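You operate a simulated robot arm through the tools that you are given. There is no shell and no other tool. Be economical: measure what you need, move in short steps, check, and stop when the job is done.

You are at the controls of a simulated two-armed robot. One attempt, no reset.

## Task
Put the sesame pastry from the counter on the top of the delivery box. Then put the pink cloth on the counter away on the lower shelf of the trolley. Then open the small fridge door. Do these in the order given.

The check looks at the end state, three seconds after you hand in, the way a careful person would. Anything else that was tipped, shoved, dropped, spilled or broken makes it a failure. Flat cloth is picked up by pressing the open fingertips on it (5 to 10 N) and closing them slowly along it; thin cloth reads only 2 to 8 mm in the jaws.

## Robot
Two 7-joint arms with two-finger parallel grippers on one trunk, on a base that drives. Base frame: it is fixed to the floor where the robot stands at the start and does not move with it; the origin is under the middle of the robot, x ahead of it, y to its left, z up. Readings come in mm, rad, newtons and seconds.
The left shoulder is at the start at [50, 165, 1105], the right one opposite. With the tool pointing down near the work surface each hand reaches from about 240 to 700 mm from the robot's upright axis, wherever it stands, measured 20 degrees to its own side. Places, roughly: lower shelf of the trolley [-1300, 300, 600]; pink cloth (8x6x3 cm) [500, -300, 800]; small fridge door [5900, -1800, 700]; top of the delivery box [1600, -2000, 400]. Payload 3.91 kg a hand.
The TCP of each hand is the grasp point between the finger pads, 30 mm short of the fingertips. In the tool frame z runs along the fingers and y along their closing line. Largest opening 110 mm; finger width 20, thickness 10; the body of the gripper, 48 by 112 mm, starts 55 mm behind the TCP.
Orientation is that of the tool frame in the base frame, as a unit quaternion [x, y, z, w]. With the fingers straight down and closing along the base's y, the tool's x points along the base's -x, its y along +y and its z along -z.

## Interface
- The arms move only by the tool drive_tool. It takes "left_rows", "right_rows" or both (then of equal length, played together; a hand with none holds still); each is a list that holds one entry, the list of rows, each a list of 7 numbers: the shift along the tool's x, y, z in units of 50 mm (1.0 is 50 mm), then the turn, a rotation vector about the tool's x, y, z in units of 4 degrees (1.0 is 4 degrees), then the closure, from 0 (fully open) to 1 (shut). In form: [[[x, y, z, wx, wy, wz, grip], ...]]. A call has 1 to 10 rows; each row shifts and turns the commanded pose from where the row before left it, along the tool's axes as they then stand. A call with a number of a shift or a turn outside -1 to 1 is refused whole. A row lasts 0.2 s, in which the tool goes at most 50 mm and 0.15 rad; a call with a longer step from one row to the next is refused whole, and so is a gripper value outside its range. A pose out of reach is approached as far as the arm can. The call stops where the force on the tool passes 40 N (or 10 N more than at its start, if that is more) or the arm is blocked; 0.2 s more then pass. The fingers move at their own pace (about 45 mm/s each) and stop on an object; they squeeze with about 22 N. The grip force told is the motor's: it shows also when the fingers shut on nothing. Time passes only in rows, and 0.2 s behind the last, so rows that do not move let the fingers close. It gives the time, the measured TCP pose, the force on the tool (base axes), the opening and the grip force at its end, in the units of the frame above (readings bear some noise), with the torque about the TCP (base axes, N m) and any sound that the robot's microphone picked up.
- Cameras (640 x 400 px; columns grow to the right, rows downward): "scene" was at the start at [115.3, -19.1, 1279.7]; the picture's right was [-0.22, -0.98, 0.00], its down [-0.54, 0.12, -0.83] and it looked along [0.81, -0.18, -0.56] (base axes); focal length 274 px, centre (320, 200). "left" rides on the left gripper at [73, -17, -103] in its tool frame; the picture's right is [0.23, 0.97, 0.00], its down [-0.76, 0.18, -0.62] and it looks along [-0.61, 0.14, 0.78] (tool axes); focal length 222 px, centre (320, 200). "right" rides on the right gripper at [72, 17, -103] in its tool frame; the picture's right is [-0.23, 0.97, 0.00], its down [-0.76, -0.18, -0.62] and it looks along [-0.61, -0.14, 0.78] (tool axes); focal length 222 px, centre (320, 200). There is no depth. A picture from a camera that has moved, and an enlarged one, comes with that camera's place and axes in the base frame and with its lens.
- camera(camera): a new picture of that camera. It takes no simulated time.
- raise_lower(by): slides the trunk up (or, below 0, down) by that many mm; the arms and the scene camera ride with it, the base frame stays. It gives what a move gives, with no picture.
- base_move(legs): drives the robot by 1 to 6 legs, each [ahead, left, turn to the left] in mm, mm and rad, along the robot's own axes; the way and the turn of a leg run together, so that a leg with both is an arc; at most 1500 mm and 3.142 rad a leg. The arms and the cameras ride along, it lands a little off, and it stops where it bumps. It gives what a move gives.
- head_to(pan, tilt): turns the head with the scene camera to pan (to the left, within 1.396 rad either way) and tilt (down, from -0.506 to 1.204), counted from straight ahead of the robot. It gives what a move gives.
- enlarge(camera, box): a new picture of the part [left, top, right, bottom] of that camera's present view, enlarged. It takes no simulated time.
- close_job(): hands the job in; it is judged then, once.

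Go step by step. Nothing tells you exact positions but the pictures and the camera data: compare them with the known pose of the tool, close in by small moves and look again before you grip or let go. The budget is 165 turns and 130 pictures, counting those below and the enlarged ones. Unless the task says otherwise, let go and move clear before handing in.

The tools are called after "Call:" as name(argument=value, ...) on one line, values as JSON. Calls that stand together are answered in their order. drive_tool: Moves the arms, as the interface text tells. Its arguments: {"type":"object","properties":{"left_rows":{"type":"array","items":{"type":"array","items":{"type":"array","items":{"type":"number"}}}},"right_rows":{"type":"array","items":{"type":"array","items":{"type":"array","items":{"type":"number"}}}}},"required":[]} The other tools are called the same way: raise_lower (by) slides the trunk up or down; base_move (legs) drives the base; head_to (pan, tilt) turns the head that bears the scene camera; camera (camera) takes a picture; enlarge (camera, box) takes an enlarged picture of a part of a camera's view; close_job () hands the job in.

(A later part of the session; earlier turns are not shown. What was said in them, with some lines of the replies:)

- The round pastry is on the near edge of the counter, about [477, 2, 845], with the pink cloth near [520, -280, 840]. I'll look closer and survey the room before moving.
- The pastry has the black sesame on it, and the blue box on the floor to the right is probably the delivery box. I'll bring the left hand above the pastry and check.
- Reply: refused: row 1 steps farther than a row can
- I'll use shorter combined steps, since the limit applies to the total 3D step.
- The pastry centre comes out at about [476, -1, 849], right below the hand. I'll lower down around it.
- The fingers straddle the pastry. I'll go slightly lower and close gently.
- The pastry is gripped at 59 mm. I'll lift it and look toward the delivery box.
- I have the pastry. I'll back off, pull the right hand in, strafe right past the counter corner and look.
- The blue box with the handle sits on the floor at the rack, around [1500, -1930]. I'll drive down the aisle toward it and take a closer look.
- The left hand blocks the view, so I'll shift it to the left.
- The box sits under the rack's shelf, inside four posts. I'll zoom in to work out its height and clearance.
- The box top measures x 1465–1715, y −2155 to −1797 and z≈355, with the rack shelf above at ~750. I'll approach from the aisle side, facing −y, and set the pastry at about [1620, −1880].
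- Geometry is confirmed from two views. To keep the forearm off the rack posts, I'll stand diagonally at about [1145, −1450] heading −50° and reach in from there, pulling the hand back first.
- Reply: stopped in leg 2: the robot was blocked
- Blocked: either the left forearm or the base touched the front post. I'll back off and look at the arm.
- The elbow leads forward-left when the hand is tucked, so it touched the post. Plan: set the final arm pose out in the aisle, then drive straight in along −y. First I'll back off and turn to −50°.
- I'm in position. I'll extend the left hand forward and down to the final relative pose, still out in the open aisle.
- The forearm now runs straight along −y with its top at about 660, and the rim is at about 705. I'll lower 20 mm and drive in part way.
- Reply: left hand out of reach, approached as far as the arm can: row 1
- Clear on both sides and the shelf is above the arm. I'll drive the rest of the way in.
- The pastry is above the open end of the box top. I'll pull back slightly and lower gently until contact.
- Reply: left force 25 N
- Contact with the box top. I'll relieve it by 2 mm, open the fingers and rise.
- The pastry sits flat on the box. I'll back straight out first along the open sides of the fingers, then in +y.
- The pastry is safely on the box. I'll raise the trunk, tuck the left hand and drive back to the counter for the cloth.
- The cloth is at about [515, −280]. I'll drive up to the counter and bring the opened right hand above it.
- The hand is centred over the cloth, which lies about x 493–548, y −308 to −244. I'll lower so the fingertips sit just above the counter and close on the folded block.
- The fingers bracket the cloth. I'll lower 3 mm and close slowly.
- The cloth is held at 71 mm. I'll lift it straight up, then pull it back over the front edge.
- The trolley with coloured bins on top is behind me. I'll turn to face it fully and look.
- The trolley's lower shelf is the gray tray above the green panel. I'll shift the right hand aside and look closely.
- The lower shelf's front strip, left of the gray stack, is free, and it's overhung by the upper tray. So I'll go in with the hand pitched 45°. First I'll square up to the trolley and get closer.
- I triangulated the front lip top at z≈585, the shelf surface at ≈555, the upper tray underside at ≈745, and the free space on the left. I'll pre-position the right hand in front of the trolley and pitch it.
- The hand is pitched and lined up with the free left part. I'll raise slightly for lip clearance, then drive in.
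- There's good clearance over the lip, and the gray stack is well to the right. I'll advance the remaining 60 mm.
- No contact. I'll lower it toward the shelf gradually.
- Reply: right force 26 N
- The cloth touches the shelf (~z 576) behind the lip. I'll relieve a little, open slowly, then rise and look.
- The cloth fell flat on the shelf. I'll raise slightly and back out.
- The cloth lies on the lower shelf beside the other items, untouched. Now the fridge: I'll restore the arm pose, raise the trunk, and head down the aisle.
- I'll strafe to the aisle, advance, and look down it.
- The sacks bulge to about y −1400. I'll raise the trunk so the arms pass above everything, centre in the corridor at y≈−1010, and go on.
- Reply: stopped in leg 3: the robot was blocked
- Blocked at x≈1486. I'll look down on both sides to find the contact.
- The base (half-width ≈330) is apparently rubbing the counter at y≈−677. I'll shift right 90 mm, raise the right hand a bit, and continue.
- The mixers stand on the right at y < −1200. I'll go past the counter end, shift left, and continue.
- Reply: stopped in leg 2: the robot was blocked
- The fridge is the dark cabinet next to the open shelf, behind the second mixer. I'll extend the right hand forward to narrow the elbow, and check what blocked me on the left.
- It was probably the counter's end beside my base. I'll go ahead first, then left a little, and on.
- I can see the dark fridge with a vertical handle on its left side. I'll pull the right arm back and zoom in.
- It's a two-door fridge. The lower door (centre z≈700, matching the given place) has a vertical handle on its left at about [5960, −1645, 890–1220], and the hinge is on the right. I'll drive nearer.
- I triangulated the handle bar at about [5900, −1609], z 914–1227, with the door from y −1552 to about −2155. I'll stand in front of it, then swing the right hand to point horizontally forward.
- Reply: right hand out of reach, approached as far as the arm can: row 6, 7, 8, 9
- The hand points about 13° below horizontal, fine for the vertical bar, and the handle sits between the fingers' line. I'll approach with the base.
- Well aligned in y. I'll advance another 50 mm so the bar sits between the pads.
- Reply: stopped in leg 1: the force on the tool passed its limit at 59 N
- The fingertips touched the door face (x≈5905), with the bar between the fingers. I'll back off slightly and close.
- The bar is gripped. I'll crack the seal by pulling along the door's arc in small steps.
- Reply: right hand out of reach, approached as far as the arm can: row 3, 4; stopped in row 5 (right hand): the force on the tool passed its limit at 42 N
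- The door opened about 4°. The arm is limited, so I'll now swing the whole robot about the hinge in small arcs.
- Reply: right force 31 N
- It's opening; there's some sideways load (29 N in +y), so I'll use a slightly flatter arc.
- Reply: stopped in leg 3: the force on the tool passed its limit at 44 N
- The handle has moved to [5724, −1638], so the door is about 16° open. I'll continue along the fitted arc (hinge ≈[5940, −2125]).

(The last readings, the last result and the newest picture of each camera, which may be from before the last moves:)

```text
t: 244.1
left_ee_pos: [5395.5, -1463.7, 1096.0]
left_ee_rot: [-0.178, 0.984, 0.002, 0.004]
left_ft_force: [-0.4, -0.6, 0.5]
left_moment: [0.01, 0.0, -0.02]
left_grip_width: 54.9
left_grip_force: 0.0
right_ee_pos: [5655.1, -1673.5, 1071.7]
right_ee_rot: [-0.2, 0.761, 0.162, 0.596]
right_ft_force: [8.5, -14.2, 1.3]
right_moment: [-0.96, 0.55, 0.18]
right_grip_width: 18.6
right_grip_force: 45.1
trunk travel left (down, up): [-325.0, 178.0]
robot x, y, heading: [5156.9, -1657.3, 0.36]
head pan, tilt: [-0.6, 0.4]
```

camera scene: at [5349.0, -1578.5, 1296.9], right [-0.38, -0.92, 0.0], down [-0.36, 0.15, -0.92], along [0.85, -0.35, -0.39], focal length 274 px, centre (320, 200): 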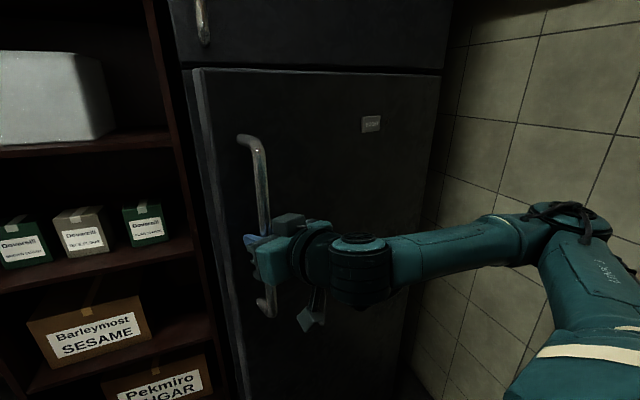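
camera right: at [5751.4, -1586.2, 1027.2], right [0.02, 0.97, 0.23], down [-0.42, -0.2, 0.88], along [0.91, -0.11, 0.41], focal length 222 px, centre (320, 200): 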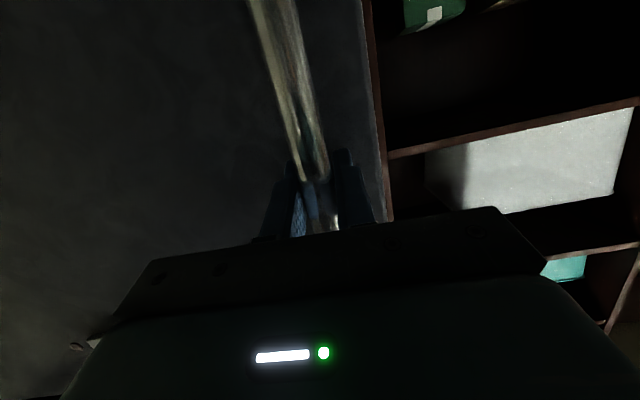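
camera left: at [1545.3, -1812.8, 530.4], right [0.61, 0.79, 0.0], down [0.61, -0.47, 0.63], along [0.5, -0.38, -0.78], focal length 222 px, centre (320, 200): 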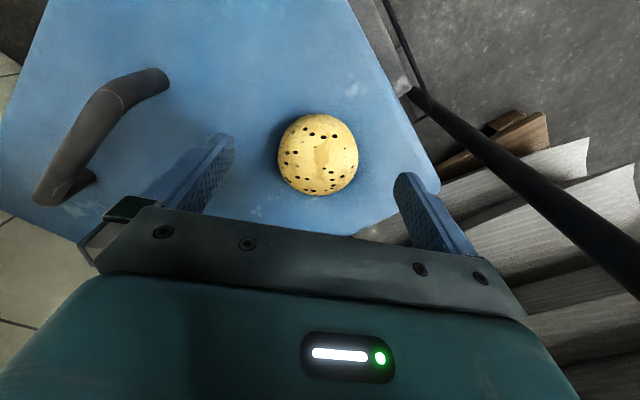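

The door is about 23° open and forces are low. I'll continue with more arc.

Call:
base_move(legs=[[-34, -28, 0.05], [-34, -28, 0.05]])

Call:
head_to(pan=-0.4, tilt=0.5)

Call:
camera(camera="scene")

Call:
head_to(pan=-1.396, tilt=0.7)

Call:
camera(camera="scene")

```text
t: 245.6
left_ee_pos: [5335.5, -1519.4, 1096.6]
left_ee_rot: [-0.225, 0.974, 0.002, 0.004]
left_ft_force: [0.2, 0.9, -0.1]
left_moment: [-0.02, 0.0, 0.01]
left_grip_width: 55.0
left_grip_force: 0.1
right_ee_pos: [5614.8, -1703.0, 1071.3]
right_ee_rot: [-0.238, 0.75, 0.191, 0.587]
right_ft_force: [2.6, -3.2, -2.8]
right_moment: [-0.39, -0.06, 0.18]
right_grip_width: 18.6
right_grip_force: 44.7
trunk travel left (down, up): [-325.0, 178.0]
robot x, y, heading: [5115.3, -1731.4, 0.458]
head pan, tilt: [-0.6, 0.4]
```

```text
t: 246.3
left_ee_pos: [5335.0, -1519.1, 1096.3]
left_ee_rot: [-0.225, 0.974, 0.0, 0.005]
left_ft_force: [-0.2, 0.4, -0.2]
left_moment: [0.02, 0.03, -0.03]
left_grip_width: 55.0
left_grip_force: 0.2
right_ee_pos: [5613.0, -1703.0, 1072.4]
right_ee_rot: [-0.238, 0.75, 0.19, 0.588]
right_ft_force: [1.2, -1.9, -0.8]
right_moment: [-0.15, -0.52, -0.01]
right_grip_width: 18.6
right_grip_force: 44.8
trunk travel left (down, up): [-325.0, 178.0]
robot x, y, heading: [5114.1, -1735.4, 0.459]
head pan, tilt: [-0.4, 0.499]
```

```text
55 pictures are left
camera scene: at [5233.8, -1716.4, 1287.9], right [0.06, -1.0, 0.0], down [-0.48, -0.03, -0.88], along [0.88, 0.05, -0.48], focal length 274 px, centre (320, 200)
```

scene: 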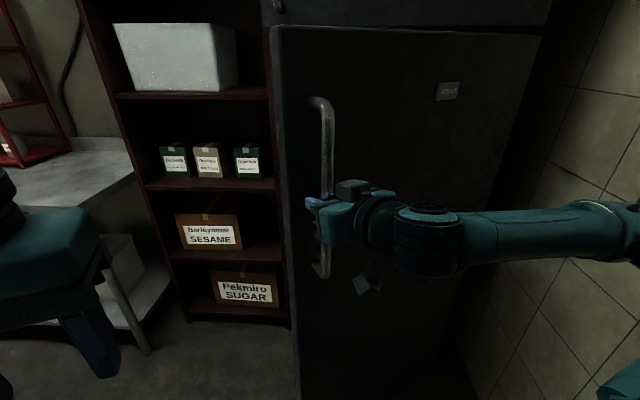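

```text
t: 247.6
left_ee_pos: [5337.7, -1521.2, 1095.3]
left_ee_rot: [-0.225, 0.974, 0.002, 0.004]
left_ft_force: [0.9, -0.4, -0.8]
left_moment: [0.02, 0.01, 0.02]
left_grip_width: 55.1
left_grip_force: 0.1
right_ee_pos: [5614.0, -1703.2, 1071.2]
right_ee_rot: [-0.24, 0.747, 0.196, 0.588]
right_ft_force: [-15.3, 18.9, 12.0]
right_moment: [-0.05, -1.04, -0.04]
right_grip_width: 18.8
right_grip_force: 45.3
trunk travel left (down, up): [-325.0, 178.0]
robot x, y, heading: [5117.9, -1731.6, 0.457]
head pan, tilt: [-1.396, 0.7]
```

```text
54 pictures are left
camera scene: at [5201.8, -1789.7, 1269.7], right [-0.77, -0.64, 0.0], down [-0.42, 0.49, -0.76], along [0.49, -0.59, -0.64], focal length 274 px, centre (320, 200)
```

scene: 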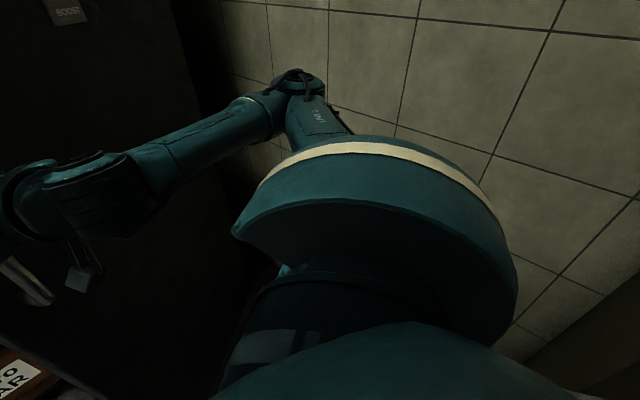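

The door is about 30° open. To open it further I'll let go of the handle, back off, and push from the inside with the other hand. First I'll release and retreat.

Call:
drive_tool(right_rows=[[[0, 0, 0, 0, 0, 0, 0.6], [0, 0, 0, 0, 0, 0, 0.2], [0, 0, 0, 0, 0, 0, 0], [0, 0, 0, 0, 0, 0, 0], [0, 0, -0.4, 0, 0, 0, 0], [0, 0, -0.4, 0, 0, 0, 0], [0, 0, -0.4, 0, 0, 0, 0]]])

Call:
camera(camera="right")

```text
t: 249.2
left_ee_pos: [5338.0, -1522.7, 1095.6]
left_ee_rot: [-0.226, 0.974, 0.003, 0.003]
left_ft_force: [0.0, -0.4, 0.2]
left_moment: [0.0, 0.0, 0.0]
left_grip_width: 55.1
left_grip_force: 0.0
right_ee_pos: [5617.1, -1707.7, 1078.5]
right_ee_rot: [-0.237, 0.751, 0.192, 0.586]
right_ft_force: [0.0, -0.2, 0.5]
right_moment: [0.0, -0.03, -0.03]
right_grip_width: 109.8
right_grip_force: 0.1
right hand out of reach, approached as far as the arm can: row 5, 6, 7
trunk travel left (down, up): [-325.0, 178.0]
robot x, y, heading: [5116.4, -1736.0, 0.46]
head pan, tilt: [-1.396, 0.7]
```

```text
53 pictures are left
camera right: at [5512.0, -1761.5, 1035.5], right [-0.52, 0.82, 0.23], down [-0.24, -0.4, 0.89], along [0.82, 0.41, 0.4], focal length 222 px, centre (320, 200)
```

right: 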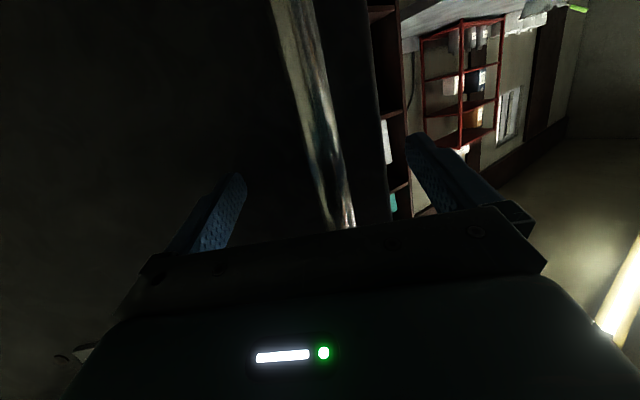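

The arm can't retract in this pose. I'll pitch the hand down about the bar to free the wrist, then pull back.

Call:
drive_tool(right_rows=[[[0, 0, 0, 0, 1, 0, 0], [0, 0, 0, 0, 1, 0, 0], [0, 0, 0, 0, 1, 0, 0], [0, 0, 0, 0, 1, 0, 0], [0, 0, 0, 0, 1, 0, 0], [0, 0, 0, 0, 1, 0, 0], [0.36, 0, -0.48, 0, 0, 0, 0], [0.36, 0, -0.48, 0, 0, 0, 0], [0, 0, 0, 0, 0, 0, 0]]])

Call:
camera(camera="right")

```text
t: 251.2
left_ee_pos: [5337.9, -1521.1, 1096.0]
left_ee_rot: [-0.227, 0.974, 0.003, 0.002]
left_ft_force: [0.4, 0.1, 0.9]
left_moment: [0.01, -0.01, 0.01]
left_grip_width: 55.1
left_grip_force: 0.2
right_ee_pos: [5573.8, -1742.4, 1081.8]
right_ee_rot: [-0.272, 0.857, 0.138, 0.416]
right_ft_force: [-0.2, 0.8, -0.5]
right_moment: [-0.01, -0.02, 0.01]
right_grip_width: 109.7
right_grip_force: 0.1
right hand out of reach, approached as far as the arm can: row 8
trunk travel left (down, up): [-325.0, 178.0]
robot x, y, heading: [5119.0, -1734.9, 0.459]
head pan, tilt: [-1.396, 0.7]
```

```text
52 pictures are left
camera right: at [5461.8, -1800.4, 1090.1], right [-0.45, 0.87, 0.19], down [0.09, -0.17, 0.98], along [0.89, 0.46, 0.0], focal length 222 px, centre (320, 200)
```

right: 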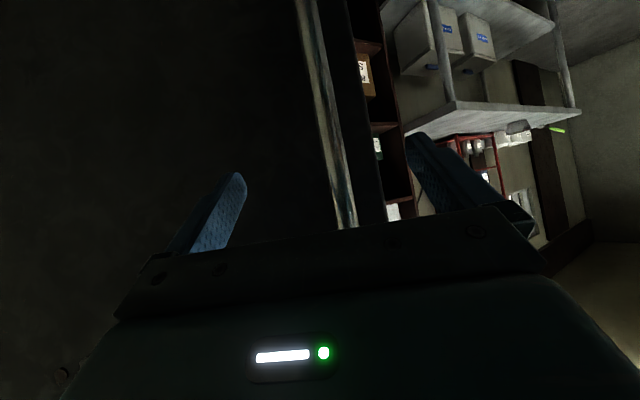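

I'm about 55 mm back. I'll test clearance by closing the fingers; if they shut completely, the bar is clear.

Call:
drive_tool(right_rows=[[[0, 0, 0, 0, 0, 0, 0.4], [0, 0, 0, 0, 0, 0, 0.8], [0, 0, 0, 0, 0, 0, 1], [0, 0, 0, 0, 0, 0, 1], [0, 0, 0, 0, 0, 0, 1], [0, 0, 0, 0, 0, 0, 1], [0, 0, 0, 0, 0, 0, 1]]])

Call:
camera(camera="right")

```text
t: 252.8
left_ee_pos: [5338.5, -1520.6, 1096.8]
left_ee_rot: [-0.226, 0.974, 0.003, 0.002]
left_ft_force: [0.2, 0.1, -0.3]
left_moment: [0.01, -0.01, -0.03]
left_grip_width: 54.8
left_grip_force: 0.0
right_ee_pos: [5573.8, -1741.4, 1082.2]
right_ee_rot: [-0.271, 0.857, 0.138, 0.416]
right_ft_force: [-0.3, -0.8, -0.2]
right_moment: [0.03, 0.01, -0.02]
right_grip_width: 0.0
right_grip_force: 22.2
trunk travel left (down, up): [-325.0, 178.0]
robot x, y, heading: [5117.2, -1734.7, 0.459]
head pan, tilt: [-1.396, 0.7]
```

```text
51 pictures are left
camera right: at [5462.0, -1800.1, 1090.0], right [-0.45, 0.87, 0.19], down [0.09, -0.17, 0.98], along [0.89, 0.46, 0.0], focal length 222 px, centre (320, 200)
```

right: 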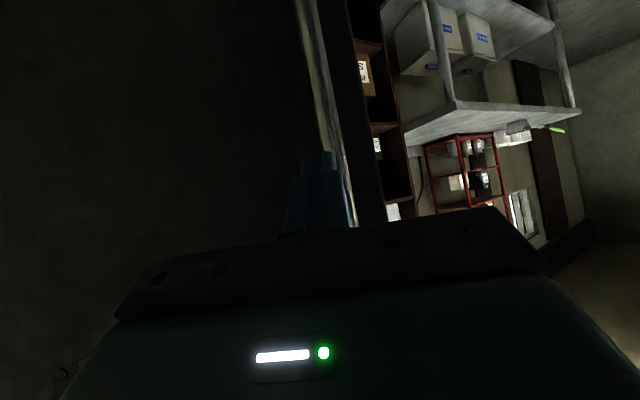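

The bar is clear. I'll straighten the right hand to vertical, retract it, then back away toward +y before repositioning for the inside push.

Call:
drive_tool(right_rows=[[[0, 0, 0, 0, 1, 0, 1], [0, 0, 0, 0, 1, 0, 1], [0, 0, 0, 0, 1, 0, 1], [0, 0, 0, 0, 1, 0, 1], [0, 0, 0, 0, 1, 0, 1], [0, 0, 0, 0, 1, 0, 1], [0, 0, 0, 0, 1, 0, 1], [0, 0, 0, 0, 1, 0, 1], [0, 0, 0, 0, 1, 0, 1], [0, 0, 0, 0, 1, 0, 1]]])

Call:
drive_tool(right_rows=[[[0, 0, 0, 0, 1, 0, 1], [0, 0, 0, 0, 1, 0, 1], [0, 0, 0, 0, 0.9, 0, 1], [0.8, 0, 0, 0, 0, 0, 1], [0.8, 0, 0, 0, 0, 0, 1], [0, 0, 0, 0, 0, 0, 1]]])

Call:
head_to(pan=-0.1, tilt=0.5)

Call:
camera(camera="scene")

```text
t: 255.0
left_ee_pos: [5338.1, -1520.8, 1097.0]
left_ee_rot: [-0.227, 0.974, 0.004, 0.002]
left_ft_force: [-0.2, -0.6, 0.7]
left_moment: [-0.03, -0.03, 0.03]
left_grip_width: 54.7
left_grip_force: 0.1
right_ee_pos: [5572.5, -1741.0, 1082.1]
right_ee_rot: [-0.302, 0.948, 0.038, 0.099]
right_ft_force: [-0.8, 0.3, -0.3]
right_moment: [0.02, -0.01, 0.0]
right_grip_width: 0.2
right_grip_force: 21.8
trunk travel left (down, up): [-325.0, 178.0]
robot x, y, heading: [5120.3, -1735.7, 0.455]
head pan, tilt: [-1.396, 0.7]
```

```text
t: 256.4
left_ee_pos: [5339.0, -1520.6, 1096.9]
left_ee_rot: [-0.226, 0.974, 0.003, 0.002]
left_ft_force: [-0.2, 0.0, -0.8]
left_moment: [0.0, 0.02, 0.04]
left_grip_width: 55.2
left_grip_force: 0.0
right_ee_pos: [5506.5, -1787.7, 1083.4]
right_ee_rot: [-0.304, 0.953, 0.006, 0.004]
right_ft_force: [0.9, -0.1, -0.7]
right_moment: [0.01, -0.01, 0.03]
right_grip_width: 0.0
right_grip_force: 21.9
trunk travel left (down, up): [-325.0, 178.0]
robot x, y, heading: [5118.2, -1736.8, 0.463]
head pan, tilt: [-1.396, 0.7]
```

```text
t: 257.9
left_ee_pos: [5334.1, -1518.3, 1096.6]
left_ee_rot: [-0.226, 0.974, 0.001, 0.004]
left_ft_force: [0.3, -0.4, 0.4]
left_moment: [0.02, -0.02, -0.01]
left_grip_width: 55.3
left_grip_force: 0.0
right_ee_pos: [5503.7, -1785.6, 1086.0]
right_ee_rot: [-0.304, 0.953, 0.004, 0.005]
right_ft_force: [0.4, -0.1, 0.2]
right_moment: [0.02, -0.03, -0.04]
right_grip_width: 0.0
right_grip_force: 22.1
trunk travel left (down, up): [-325.0, 178.0]
robot x, y, heading: [5113.5, -1735.6, 0.457]
head pan, tilt: [-0.099, 0.499]
```

```text
50 pictures are left
camera scene: at [5228.0, -1689.6, 1287.9], right [0.35, -0.94, 0.0], down [-0.45, -0.17, -0.88], along [0.82, 0.31, -0.48], focal length 274 px, centre (320, 200)
```

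scene: 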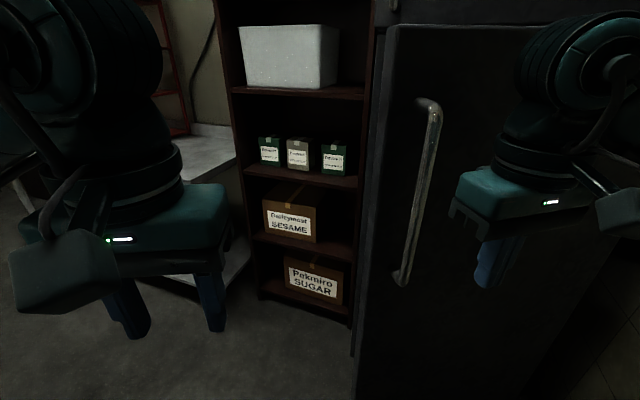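

The door stays ajar. I'll move away in +y, extend the left hand forward (elbow in), and turn to −60° so the left hand can reach behind the door edge.

Call:
base_move(legs=[[132, 269, 0], [202, 101, 0]])

Call:
drive_tool(left_rows=[[[-0.9, 0, 0.3, 0, 0, 0, 1], [-0.9, 0, 0.3, 0, 0, 0, 1], [-0.9, 0, 0.3, 0, 0, 0, 1], [-0.9, 0, 0.3, 0, 0, 0, 1], [-0.6, 0, 0.3, 0, 0, 0, 1], [0, 0, 0, 0, 0, 0, 1]]])

Call:
base_move(legs=[[0, 0, -1.507]])

Call:
head_to(pan=0.3, tilt=0.55)

Call:
camera(camera="scene")

```text
t: 262.1
left_ee_pos: [5465.4, -1034.3, 1095.8]
left_ee_rot: [-0.23, 0.973, 0.001, 0.004]
left_ft_force: [-0.4, 0.1, 0.3]
left_moment: [-0.01, 0.02, -0.01]
left_grip_width: 54.8
left_grip_force: 0.0
right_ee_pos: [5635.9, -1299.7, 1086.5]
right_ee_rot: [-0.309, 0.951, 0.005, 0.004]
right_ft_force: [1.0, 0.9, 0.8]
right_moment: [-0.05, 0.02, 0.0]
right_grip_width: 0.0
right_grip_force: 22.3
trunk travel left (down, up): [-325.0, 178.0]
robot x, y, heading: [5247.9, -1255.5, 0.463]
head pan, tilt: [-0.099, 0.499]
```

```text
t: 263.6
left_ee_pos: [5652.2, -941.0, 1023.3]
left_ee_rot: [-0.229, 0.973, 0.001, 0.004]
left_ft_force: [-0.2, 0.0, -0.2]
left_moment: [0.03, -0.01, -0.01]
left_grip_width: 0.0
left_grip_force: 21.6
right_ee_pos: [5635.5, -1299.5, 1085.4]
right_ee_rot: [-0.308, 0.951, 0.005, 0.006]
right_ft_force: [-0.4, -0.8, -0.3]
right_moment: [-0.02, -0.03, -0.02]
right_grip_width: 0.0
right_grip_force: 21.9
trunk travel left (down, up): [-325.0, 178.0]
robot x, y, heading: [5246.5, -1251.2, 0.464]
head pan, tilt: [-0.099, 0.499]
```

```text
t: 267.7
left_ee_pos: [5579.0, -1638.2, 1023.9]
left_ee_rot: [0.505, 0.863, -0.002, 0.004]
left_ft_force: [-1.4, 0.1, 0.2]
left_moment: [-0.04, 0.0, 0.0]
left_grip_width: 0.0
left_grip_force: 22.1
right_ee_pos: [5220.7, -1641.1, 1085.3]
right_ee_rot: [0.433, 0.901, -0.001, 0.007]
right_ft_force: [0.0, -0.7, 0.3]
right_moment: [0.02, 0.02, 0.0]
right_grip_width: 0.1
right_grip_force: 22.3
trunk travel left (down, up): [-325.0, 178.0]
robot x, y, heading: [5253.3, -1253.1, -1.054]
head pan, tilt: [-0.099, 0.499]
```

```text
t: 268.5
left_ee_pos: [5578.6, -1638.3, 1022.8]
left_ee_rot: [0.504, 0.864, -0.001, 0.004]
left_ft_force: [-0.3, 0.2, -0.1]
left_moment: [-0.04, -0.01, 0.03]
left_grip_width: 0.0
left_grip_force: 22.1
right_ee_pos: [5219.6, -1640.4, 1085.5]
right_ee_rot: [0.433, 0.901, 0.0, 0.006]
right_ft_force: [-0.8, -0.2, -0.2]
right_moment: [0.0, 0.01, 0.03]
right_grip_width: 0.2
right_grip_force: 21.8
trunk travel left (down, up): [-325.0, 178.0]
robot x, y, heading: [5247.7, -1252.3, -1.057]
head pan, tilt: [0.3, 0.55]
```

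```text
49 pictures are left
camera scene: at [5327.8, -1338.8, 1283.3], right [-0.69, -0.73, 0.0], down [-0.38, 0.36, -0.85], along [0.62, -0.58, -0.52], focal length 274 px, centre (320, 200)
```

scene: 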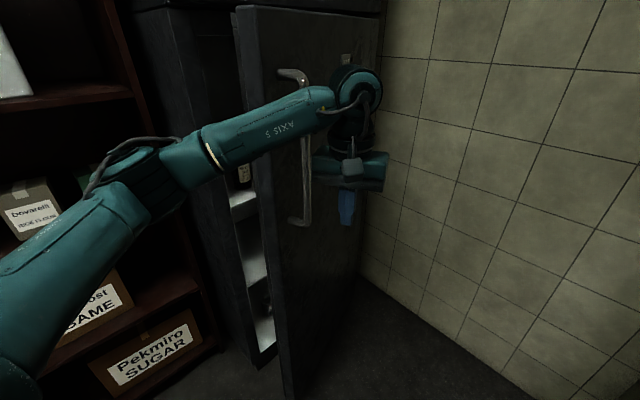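

Now I can see the door is ajar, but it swung back to about 16°, probably brushed at the handle on my way out. I'll back the left hand off, point its closed fingers horizontally toward −y, and hook behind the door edge.

Call:
base_move(legs=[[-218, 123, 0], [0, 0, 0.257]])

Call:
drive_tool(left_rows=[[[0, 0, 0, 0, 0, 1, 1], [0, 0, 0, 0, 0, 1, 1], [0, 0, 0, 0, 0, 1, 1], [0, 0, 0, 0, 0, 1, 1], [0, 0, 0, 0, 0, 1, 1], [0, 0, 0, 0, 0, 1, 1], [0, 0, 0, 0, -1, 0, 1], [0, 0, 0, 0, -1, 0, 1], [0, 0, 0, 0, -1, 0, 1], [0, 0, 0, 0, -1, 0, 1]]])

Call:
drive_tool(left_rows=[[[0, 0, 0, 0, -1, 0, 1], [0, 0, 0, 0, -1, 0, 1], [0, 0, 0, 0, -1, 0, 1], [0, 0, 0, 0, -1, 0, 1], [0, 0, 0, 0, -1, 0, 1], [0, 0, 0, 0, -1, 0, 1], [0, 0, 0, 0, -1, 0, 1], [0, 0, 0, 0, -1, 0, 1], [0, 0, 0, 0, -1, 0, 1], [0, 0, 0, 0, -1, 0, 1]]])

Call:
drive_tool(left_rows=[[[0, 0, 0, 0, -1, 0, 1], [0, 0, 0, 0, -1, 0, 1], [0, 0, 0, 0, -1, 0, 1], [0, 0, 0, 0, -1, 0, 1], [0, 0, 0, 0, 0, 0, 1]]])

Call:
camera(camera="scene")

Call:
camera(camera="left")

```text
t: 271.2
left_ee_pos: [5666.1, -1288.2, 1023.8]
left_ee_rot: [0.389, 0.921, -0.002, 0.004]
left_ft_force: [-0.3, 0.1, -0.4]
left_moment: [0.03, 0.01, -0.02]
left_grip_width: 0.0
left_grip_force: 22.4
right_ee_pos: [5319.9, -1383.0, 1085.9]
right_ee_rot: [0.312, 0.95, 0.001, 0.006]
right_ft_force: [0.7, 0.1, 1.0]
right_moment: [-0.01, -0.01, 0.01]
right_grip_width: 0.2
right_grip_force: 22.0
trunk travel left (down, up): [-325.0, 178.0]
robot x, y, heading: [5245.8, -999.2, -0.798]
head pan, tilt: [0.3, 0.55]
```

```text
t: 273.4
left_ee_pos: [5666.4, -1288.6, 1024.0]
left_ee_rot: [0.567, 0.811, -0.082, 0.119]
left_ft_force: [-0.3, 0.1, 0.8]
left_moment: [0.02, 0.01, -0.01]
left_grip_width: 0.2
left_grip_force: 22.1
right_ee_pos: [5320.7, -1381.7, 1085.4]
right_ee_rot: [0.312, 0.95, 0.0, 0.007]
right_ft_force: [-1.0, 0.3, -0.1]
right_moment: [-0.01, -0.01, 0.0]
right_grip_width: 0.0
right_grip_force: 21.8
trunk travel left (down, up): [-325.0, 178.0]
robot x, y, heading: [5250.5, -998.6, -0.795]
head pan, tilt: [0.3, 0.55]
```

```text
t: 275.6
left_ee_pos: [5665.9, -1288.5, 1023.6]
left_ee_rot: [0.505, 0.722, -0.27, 0.389]
left_ft_force: [-0.5, -0.1, 1.2]
left_moment: [0.0, -0.02, 0.0]
left_grip_width: 0.0
left_grip_force: 21.3
right_ee_pos: [5319.2, -1381.9, 1087.0]
right_ee_rot: [0.312, 0.95, 0.001, 0.007]
right_ft_force: [0.1, 0.8, 0.1]
right_moment: [0.01, -0.02, 0.01]
right_grip_width: 0.1
right_grip_force: 22.5
trunk travel left (down, up): [-325.0, 178.0]
robot x, y, heading: [5245.4, -997.7, -0.798]
head pan, tilt: [0.3, 0.55]
```

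```text
t: 276.8
left_ee_pos: [5665.2, -1289.7, 1024.0]
left_ee_rot: [0.462, 0.661, -0.337, 0.486]
left_ft_force: [0.3, -0.2, -0.4]
left_moment: [0.03, 0.03, 0.0]
left_grip_width: 0.0
left_grip_force: 21.4
right_ee_pos: [5320.3, -1383.1, 1085.8]
right_ee_rot: [0.312, 0.95, 0.001, 0.007]
right_ft_force: [0.1, -0.8, 0.2]
right_moment: [-0.01, -0.01, -0.01]
right_grip_width: 0.0
right_grip_force: 22.2
trunk travel left (down, up): [-325.0, 178.0]
robot x, y, heading: [5245.5, -999.5, -0.796]
head pan, tilt: [0.3, 0.55]
```

```text
48 pictures are left
camera scene: at [5346.5, -1062.8, 1283.3], right [-0.48, -0.88, 0.0], down [-0.46, 0.25, -0.85], along [0.75, -0.41, -0.52], focal length 274 px, centre (320, 200)
```

scene: 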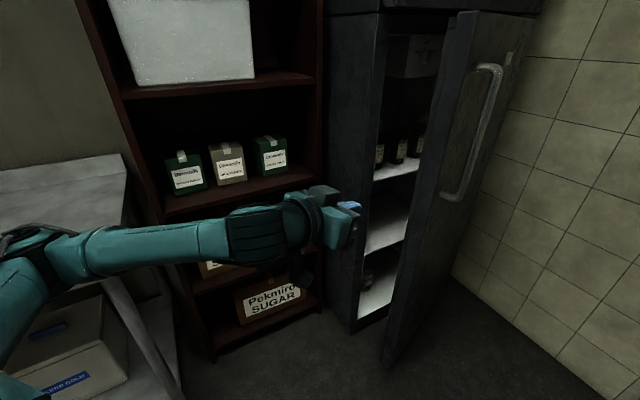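

```text
47 pictures are left
camera left: at [5607.9, -1183.0, 985.5], right [0.89, 0.4, -0.21], down [0.04, 0.4, 0.91], along [0.45, -0.82, 0.34], focal length 222 px, centre (320, 200)
```

left: 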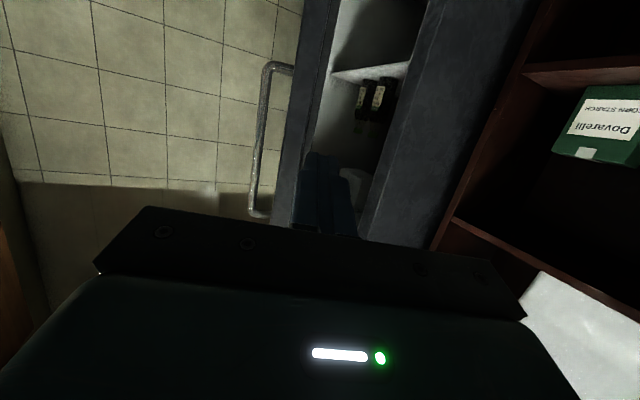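

The gap behind the door edge runs from x≈5785 to 5965 near y −1580, and the closed left fingers point right at it. I'll advance to just before it.

Call:
base_move(legs=[[255, -10, 0]])

Call:
camera(camera="left")

Call:
camera(camera="scene")

```text
t: 278.7
left_ee_pos: [5838.6, -1476.5, 1023.1]
left_ee_rot: [0.461, 0.661, -0.336, 0.487]
left_ft_force: [-0.3, -0.5, 0.0]
left_moment: [-0.03, 0.01, -0.01]
left_grip_width: 0.0
left_grip_force: 21.8
right_ee_pos: [5492.4, -1570.2, 1087.1]
right_ee_rot: [0.311, 0.951, 0.001, 0.005]
right_ft_force: [-0.3, 0.1, -0.1]
right_moment: [0.01, 0.0, 0.02]
right_grip_width: 0.0
right_grip_force: 21.6
trunk travel left (down, up): [-325.0, 178.0]
robot x, y, heading: [5420.3, -1188.9, -0.79]
head pan, tilt: [0.3, 0.55]
```

```text
46 pictures are left
camera left: at [5780.4, -1370.4, 985.4], right [0.89, 0.41, -0.21], down [0.04, 0.4, 0.91], along [0.46, -0.82, 0.34], focal length 222 px, centre (320, 200)
```

left: 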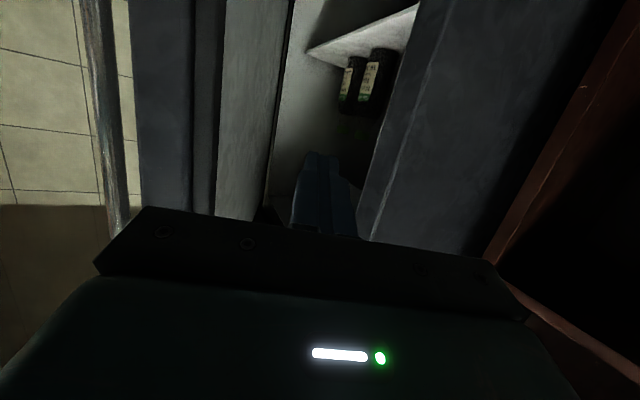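

```text
45 pictures are left
camera scene: at [5518.5, -1251.4, 1283.2], right [-0.47, -0.88, 0.0], down [-0.46, 0.25, -0.85], along [0.75, -0.4, -0.52], focal length 274 px, centre (320, 200)
```

scene: 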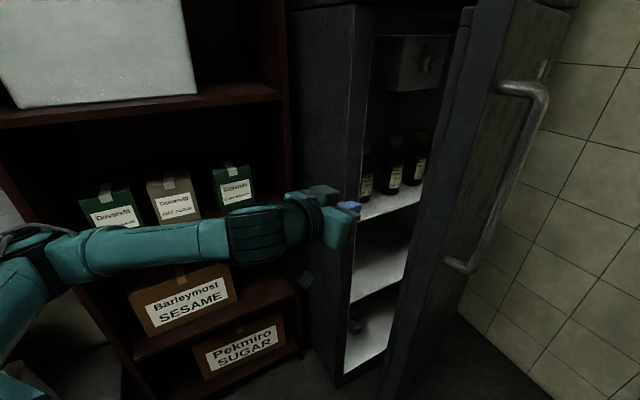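

The fingers line up with the gap (x 5837–5970 at the edge). I'll slide them in behind the door liner.

Call:
base_move(legs=[[106, -49, 0]])

Call:
camera(camera="left")

```text
t: 279.9
left_ee_pos: [5877.6, -1586.0, 1024.5]
left_ee_rot: [0.461, 0.662, -0.336, 0.486]
left_ft_force: [-0.3, -0.8, 0.2]
left_moment: [0.0, -0.04, 0.0]
left_grip_width: 0.0
left_grip_force: 22.2
right_ee_pos: [5531.6, -1679.9, 1085.7]
right_ee_rot: [0.311, 0.95, 0.001, 0.005]
right_ft_force: [0.0, 0.0, 0.1]
right_moment: [0.01, -0.03, 0.02]
right_grip_width: 0.0
right_grip_force: 22.7
trunk travel left (down, up): [-325.0, 178.0]
robot x, y, heading: [5455.7, -1300.8, -0.794]
head pan, tilt: [0.3, 0.55]
```

```text
44 pictures are left
camera left: at [5819.0, -1479.2, 985.3], right [0.89, 0.4, -0.21], down [0.04, 0.4, 0.91], along [0.46, -0.82, 0.34], focal length 222 px, centre (320, 200)
```

left: 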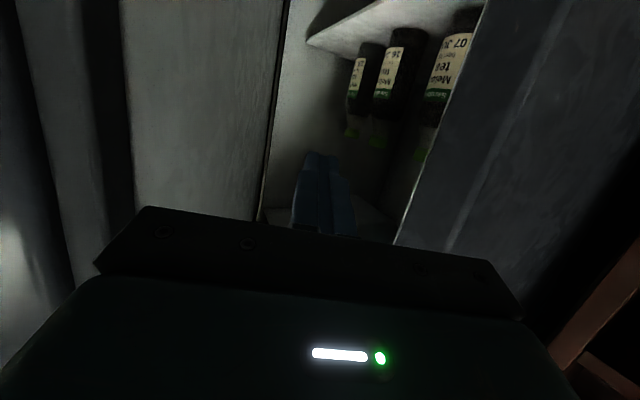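

The fingers are behind the liner. I'll sweep toward −x, slightly −y, with the base to push the door open.

Call:
base_move(legs=[[-60, -134, 0]])

Call:
camera(camera="scene")

```text
t: 281.7
left_ee_pos: [5739.8, -1636.4, 1024.0]
left_ee_rot: [0.463, 0.661, -0.336, 0.485]
left_ft_force: [-0.8, -0.1, -0.5]
left_moment: [-0.01, -0.01, 0.04]
left_grip_width: 0.0
left_grip_force: 21.6
right_ee_pos: [5393.7, -1731.0, 1086.3]
right_ee_rot: [0.311, 0.95, 0.0, 0.007]
right_ft_force: [0.4, 0.3, 0.5]
right_moment: [-0.01, 0.0, 0.0]
right_grip_width: 0.1
right_grip_force: 21.6
trunk travel left (down, up): [-325.0, 178.0]
robot x, y, heading: [5327.8, -1346.8, -0.793]
head pan, tilt: [0.3, 0.55]
```

```text
43 pictures are left
camera scene: at [5420.2, -1410.6, 1283.3], right [-0.47, -0.88, 0.0], down [-0.46, 0.25, -0.85], along [0.75, -0.4, -0.52], focal length 274 px, centre (320, 200)
```

scene: 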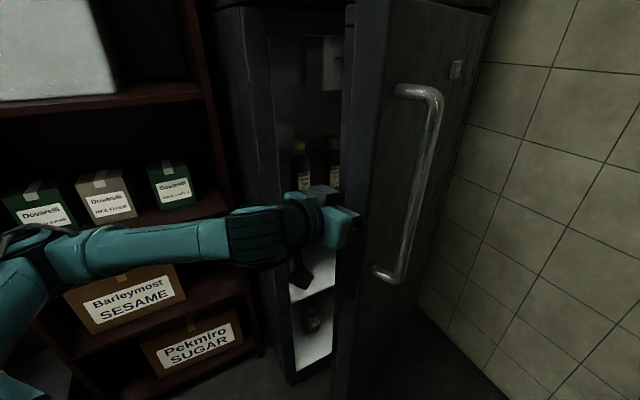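

It's moving freely. Continuing along the arc.

Call:
base_move(legs=[[-52, -140, 0], [-20, -130, 0]])

Call:
camera(camera="scene")

Call:
camera(camera="left")

```text
t: 284.7
left_ee_pos: [5534.3, -1750.7, 1021.4]
left_ee_rot: [0.46, 0.662, -0.34, 0.485]
left_ft_force: [0.5, 0.1, -0.3]
left_moment: [0.04, -0.01, 0.03]
left_grip_width: 0.2
left_grip_force: 22.2
right_ee_pos: [5190.8, -1844.8, 1086.7]
right_ee_rot: [0.311, 0.95, -0.001, 0.003]
right_ft_force: [-0.9, -0.2, 0.4]
right_moment: [-0.05, 0.02, 0.02]
right_grip_width: 0.0
right_grip_force: 22.1
trunk travel left (down, up): [-325.0, 178.0]
robot x, y, heading: [5110.8, -1462.3, -0.794]
head pan, tilt: [0.3, 0.55]
stopped in leg 2: the robot was blocked; the commanded pose is now the measured one
```

```text
42 pictures are left
camera scene: at [5217.4, -1524.5, 1283.7], right [-0.48, -0.88, 0.01], down [-0.46, 0.24, -0.86], along [0.75, -0.41, -0.52], focal length 274 px, centre (320, 200)
```

scene: 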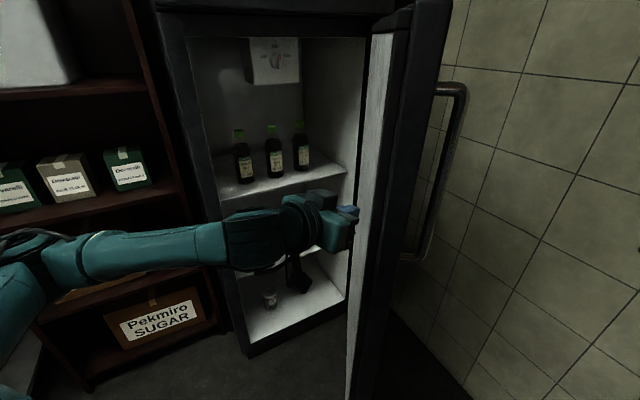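

```text
41 pictures are left
camera left: at [5476.5, -1644.2, 983.8], right [0.89, 0.4, -0.22], down [0.04, 0.41, 0.91], along [0.45, -0.82, 0.34], focal length 222 px, centre (320, 200)
```

left: 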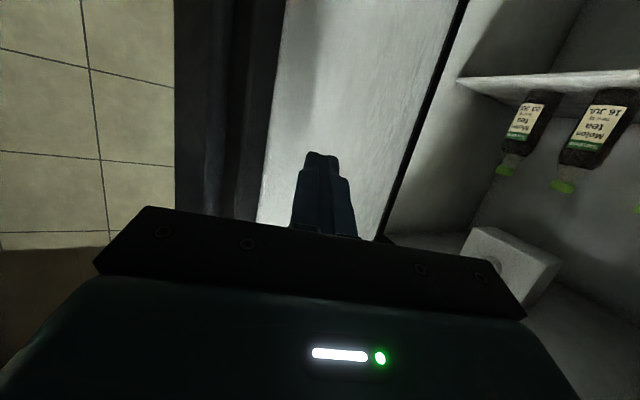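

The door is about 50° open with the interior in full view. The base is blocked, so I'll push a bit further with the arm only, then check the right side.

Call:
drive_tool(left_rows=[[[0, -0.5, 0.3, 0, 0, 0, 1], [0, -0.5, 0.3, 0, 0, 0, 1], [0, -0.5, 0.3, 0, 0, 0, 1], [0, -0.5, 0.3, 0, 0, 0, 1], [0, -0.4, 0.25, 0, 0, 0, 1], [0, 0, 0, 0, 0, 0, 1]]])

Call:
camera(camera="scene")

Call:
head_to(pan=-1.3, tilt=0.6)

Call:
camera(camera="scene")

```text
t: 286.1
left_ee_pos: [5524.7, -1775.4, 1013.8]
left_ee_rot: [0.461, 0.662, -0.34, 0.483]
left_ft_force: [0.0, 0.4, 0.1]
left_moment: [-0.02, 0.0, -0.01]
left_grip_width: 0.0
left_grip_force: 21.7
left hand out of reach, approached as far as the arm can: row 1, 2, 3, 4, 5
right_ee_pos: [5189.9, -1844.3, 1086.5]
right_ee_rot: [0.311, 0.95, -0.001, 0.002]
right_ft_force: [0.6, -1.0, -0.6]
right_moment: [-0.01, 0.01, 0.02]
right_grip_width: 0.0
right_grip_force: 21.3
trunk travel left (down, up): [-325.0, 178.0]
robot x, y, heading: [5108.9, -1461.0, -0.789]
head pan, tilt: [0.3, 0.55]
```

```text
40 pictures are left
camera scene: at [5217.4, -1524.6, 1283.7], right [-0.48, -0.88, 0.01], down [-0.46, 0.24, -0.86], along [0.75, -0.41, -0.52], focal length 274 px, centre (320, 200)
```

scene: 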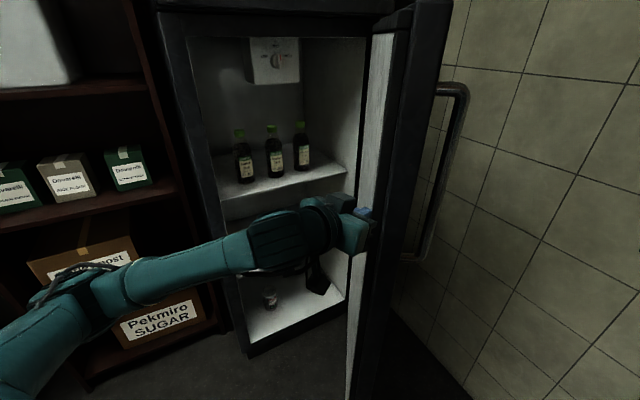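

```text
t: 287.8
left_ee_pos: [5528.5, -1783.6, 1007.7]
left_ee_rot: [0.463, 0.665, -0.338, 0.479]
left_ft_force: [-0.6, -0.3, -0.7]
left_moment: [0.0, -0.01, -0.01]
left_grip_width: 0.1
left_grip_force: 22.5
right_ee_pos: [5193.6, -1854.9, 1081.6]
right_ee_rot: [0.311, 0.95, 0.003, -0.001]
right_ft_force: [-0.1, -0.1, 0.3]
right_moment: [-0.02, 0.03, 0.01]
right_grip_width: 0.0
right_grip_force: 22.2
trunk travel left (down, up): [-325.0, 178.0]
robot x, y, heading: [5108.3, -1461.4, -0.797]
head pan, tilt: [-1.3, 0.6]
```

```text
39 pictures are left
camera scene: at [5214.5, -1546.8, 1279.8], right [-0.6, -0.8, 0.0], down [-0.44, 0.33, -0.84], along [0.67, -0.5, -0.55], focal length 274 px, centre (320, 200)
```

scene: 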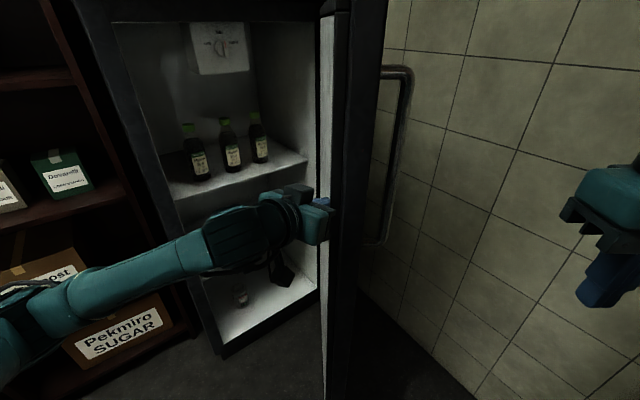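

The view doesn't match the commanded head pan, so I'll retake it to see what's touching on the right.

Call:
head_to(pan=-1.3, tilt=0.7)

Call:
camera(camera="scene")

```text
t: 288.4
left_ee_pos: [5529.5, -1784.2, 1007.3]
left_ee_rot: [0.463, 0.666, -0.337, 0.478]
left_ft_force: [0.1, 1.4, 0.0]
left_moment: [0.0, -0.01, 0.0]
left_grip_width: 0.4
left_grip_force: 21.8
right_ee_pos: [5195.4, -1854.3, 1080.8]
right_ee_rot: [0.311, 0.95, 0.003, -0.002]
right_ft_force: [0.3, 0.0, 0.4]
right_moment: [0.0, 0.02, 0.01]
right_grip_width: 0.0
right_grip_force: 21.5
trunk travel left (down, up): [-325.0, 178.0]
robot x, y, heading: [5113.0, -1463.1, -0.792]
head pan, tilt: [-1.3, 0.7]
```

```text
38 pictures are left
camera scene: at [5211.0, -1550.3, 1273.9], right [-0.64, -0.77, 0.0], down [-0.46, 0.38, -0.8], along [0.61, -0.51, -0.6], focal length 274 px, centre (320, 200)
```

scene: 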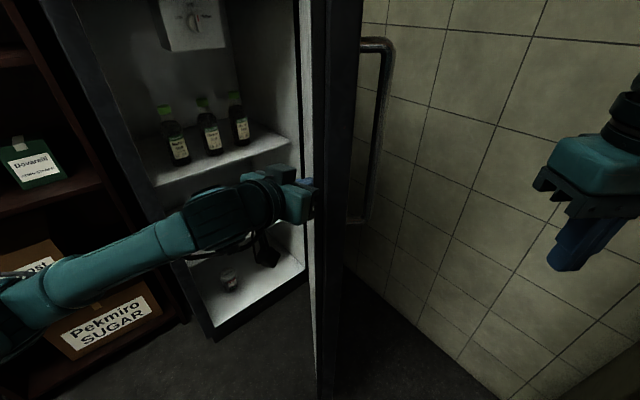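

Something is pinching the robot on the right/back. The door is wide enough, so I'll withdraw the left hand straight toward +y, away from both the door and the obstruction.

Call:
base_move(legs=[[-85, 127, 0]])

Call:
camera(camera="scene")

```text
t: 290.2
left_ee_pos: [5547.3, -1628.5, 1016.9]
left_ee_rot: [0.463, 0.661, -0.337, 0.485]
left_ft_force: [-1.0, 0.6, -0.5]
left_moment: [0.01, -0.03, -0.01]
left_grip_width: 0.1
left_grip_force: 22.2
right_ee_pos: [5213.5, -1697.9, 1085.3]
right_ee_rot: [0.312, 0.95, 0.001, 0.006]
right_ft_force: [0.3, 0.3, -0.6]
right_moment: [-0.02, 0.02, 0.0]
right_grip_width: 0.1
right_grip_force: 22.1
trunk travel left (down, up): [-325.0, 178.0]
robot x, y, heading: [5140.8, -1313.8, -0.794]
head pan, tilt: [-1.3, 0.7]
```

```text
37 pictures are left
camera scene: at [5117.1, -1408.8, 1270.2], right [-0.87, 0.5, 0.0], down [0.32, 0.56, -0.77], along [-0.38, -0.66, -0.64], focal length 274 px, centre (320, 200)
```

scene: 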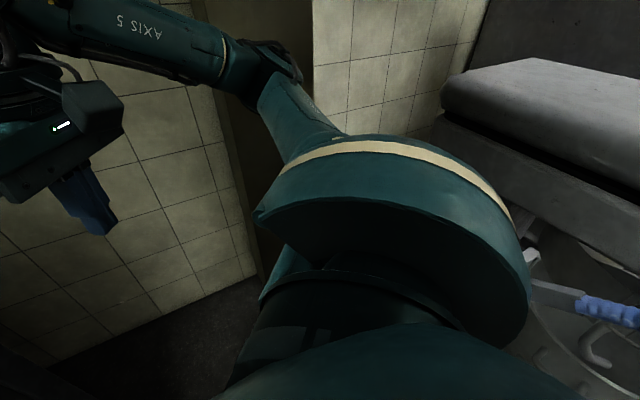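

The robot is free again; its shoulder had come close to the second mixer. I'll check the door and move further away.

Call:
base_move(legs=[[-20, 180, 0]])

Call:
head_to(pan=0.1, tilt=0.55)

Call:
camera(camera="scene")

Call:
head_to(pan=-1.396, tilt=0.5)

Call:
camera(camera="scene")

```text
t: 292.4
left_ee_pos: [5662.3, -1489.2, 1017.5]
left_ee_rot: [0.462, 0.661, -0.338, 0.485]
left_ft_force: [0.3, 0.0, -0.1]
left_moment: [0.02, 0.0, -0.02]
left_grip_width: 0.1
left_grip_force: 22.0
right_ee_pos: [5326.1, -1559.0, 1085.6]
right_ee_rot: [0.311, 0.95, 0.0, 0.006]
right_ft_force: [0.1, -0.7, -0.7]
right_moment: [0.02, -0.01, -0.01]
right_grip_width: 0.0
right_grip_force: 22.2
trunk travel left (down, up): [-325.0, 178.0]
robot x, y, heading: [5254.4, -1175.4, -0.791]
head pan, tilt: [-1.3, 0.7]
```

```text
t: 293.9
left_ee_pos: [5661.5, -1490.4, 1016.5]
left_ee_rot: [0.463, 0.661, -0.337, 0.485]
left_ft_force: [0.0, 0.1, 0.9]
left_moment: [0.0, -0.02, 0.05]
left_grip_width: 0.0
left_grip_force: 21.8
right_ee_pos: [5327.5, -1558.9, 1085.6]
right_ee_rot: [0.312, 0.95, 0.001, 0.006]
right_ft_force: [0.9, -0.4, 0.2]
right_moment: [0.02, -0.01, -0.01]
right_grip_width: 0.0
right_grip_force: 22.0
trunk travel left (down, up): [-325.0, 178.0]
robot x, y, heading: [5254.2, -1178.8, -0.794]
head pan, tilt: [0.099, 0.55]
```

```text
36 pictures are left
camera scene: at [5341.9, -1254.2, 1283.3], right [-0.64, -0.77, 0.0], down [-0.4, 0.33, -0.85], along [0.66, -0.55, -0.52], focal length 274 px, centre (320, 200)
```

scene: 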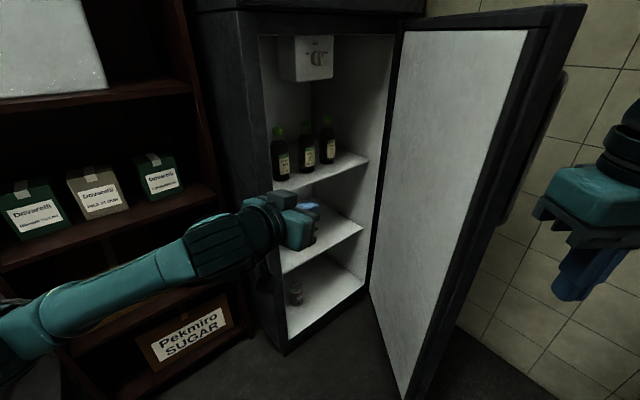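

```text
t: 295.5
left_ee_pos: [5661.9, -1489.4, 1016.5]
left_ee_rot: [0.463, 0.661, -0.338, 0.484]
left_ft_force: [0.9, 0.5, -0.7]
left_moment: [-0.01, 0.03, -0.02]
left_grip_width: 0.0
left_grip_force: 21.4
right_ee_pos: [5326.4, -1559.4, 1086.7]
right_ee_rot: [0.312, 0.95, 0.001, 0.006]
right_ft_force: [-0.1, -0.8, 1.4]
right_moment: [0.0, -0.01, 0.02]
right_grip_width: 0.0
right_grip_force: 22.5
trunk travel left (down, up): [-325.0, 178.0]
robot x, y, heading: [5253.5, -1176.3, -0.795]
head pan, tilt: [-1.396, 0.499]
```

```text
35 pictures are left
camera scene: at [5220.2, -1270.8, 1287.9], right [-0.81, 0.58, 0.0], down [0.28, 0.39, -0.88], along [-0.51, -0.72, -0.48], focal length 274 px, centre (320, 200)
```

scene: 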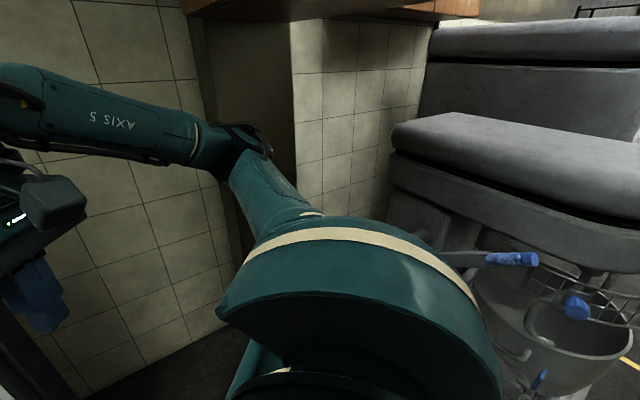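

The fridge door stands wide open with its contents upright. I'll back off slightly so nothing is near the door, then hand in.

Call:
base_move(legs=[[-70, 60, 0]])

Call:
head_to(pan=0.1, tilt=0.5)

Call:
camera(camera="scene")

```text
t: 296.7
left_ee_pos: [5653.8, -1399.1, 1016.5]
left_ee_rot: [0.463, 0.661, -0.338, 0.484]
left_ft_force: [-0.7, 0.4, -0.6]
left_moment: [-0.01, 0.01, -0.02]
left_grip_width: 0.0
left_grip_force: 21.9
right_ee_pos: [5318.0, -1467.7, 1086.3]
right_ee_rot: [0.312, 0.95, 0.001, 0.007]
right_ft_force: [2.0, -0.3, 0.2]
right_moment: [-0.01, 0.01, -0.03]
right_grip_width: 0.1
right_grip_force: 22.3
trunk travel left (down, up): [-325.0, 178.0]
robot x, y, heading: [5244.6, -1085.9, -0.794]
head pan, tilt: [-1.396, 0.499]
```

```text
t: 298.3
left_ee_pos: [5653.5, -1399.0, 1016.4]
left_ee_rot: [0.463, 0.66, -0.338, 0.485]
left_ft_force: [-0.2, 0.1, 0.2]
left_moment: [-0.01, -0.01, -0.01]
left_grip_width: 0.0
left_grip_force: 22.2
right_ee_pos: [5317.8, -1468.1, 1085.2]
right_ee_rot: [0.312, 0.95, 0.0, 0.005]
right_ft_force: [0.6, -1.0, 0.4]
right_moment: [0.03, 0.01, -0.04]
right_grip_width: 0.0
right_grip_force: 22.4
trunk travel left (down, up): [-325.0, 178.0]
robot x, y, heading: [5247.0, -1088.4, -0.794]
head pan, tilt: [0.099, 0.499]
```

```text
34 pictures are left
camera scene: at [5335.4, -1163.7, 1287.9], right [-0.64, -0.77, 0.0], down [-0.37, 0.31, -0.88], along [0.67, -0.56, -0.48], focal length 274 px, centre (320, 200)
```

scene: 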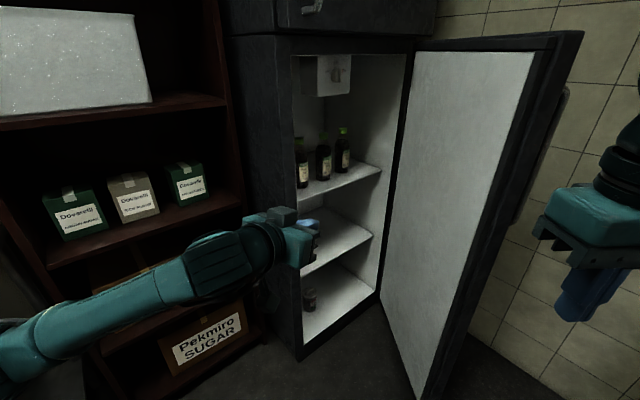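

The door stays open, both hands are clear, and the contents are undisturbed, so I'm handing in.

Call:
close_job()

```text
The job is handed in.
```

I did all three jobs in order, and the job is handed in: the sesame pastry is on top of the delivery box, the pink cloth lies flat on the trolley's lower shelf, and the fridge's lower door is wide open. I took that as "the small fridge door" because its height matched the place you gave; the fridge also has a closed upper door.

On the way, the robot bumped and stopped four times: at the rack post, beside the counter (twice, I think), and near the second mixer. I saw nothing tipped or moved in the pictures I took, though I did not go back to inspect every spot.
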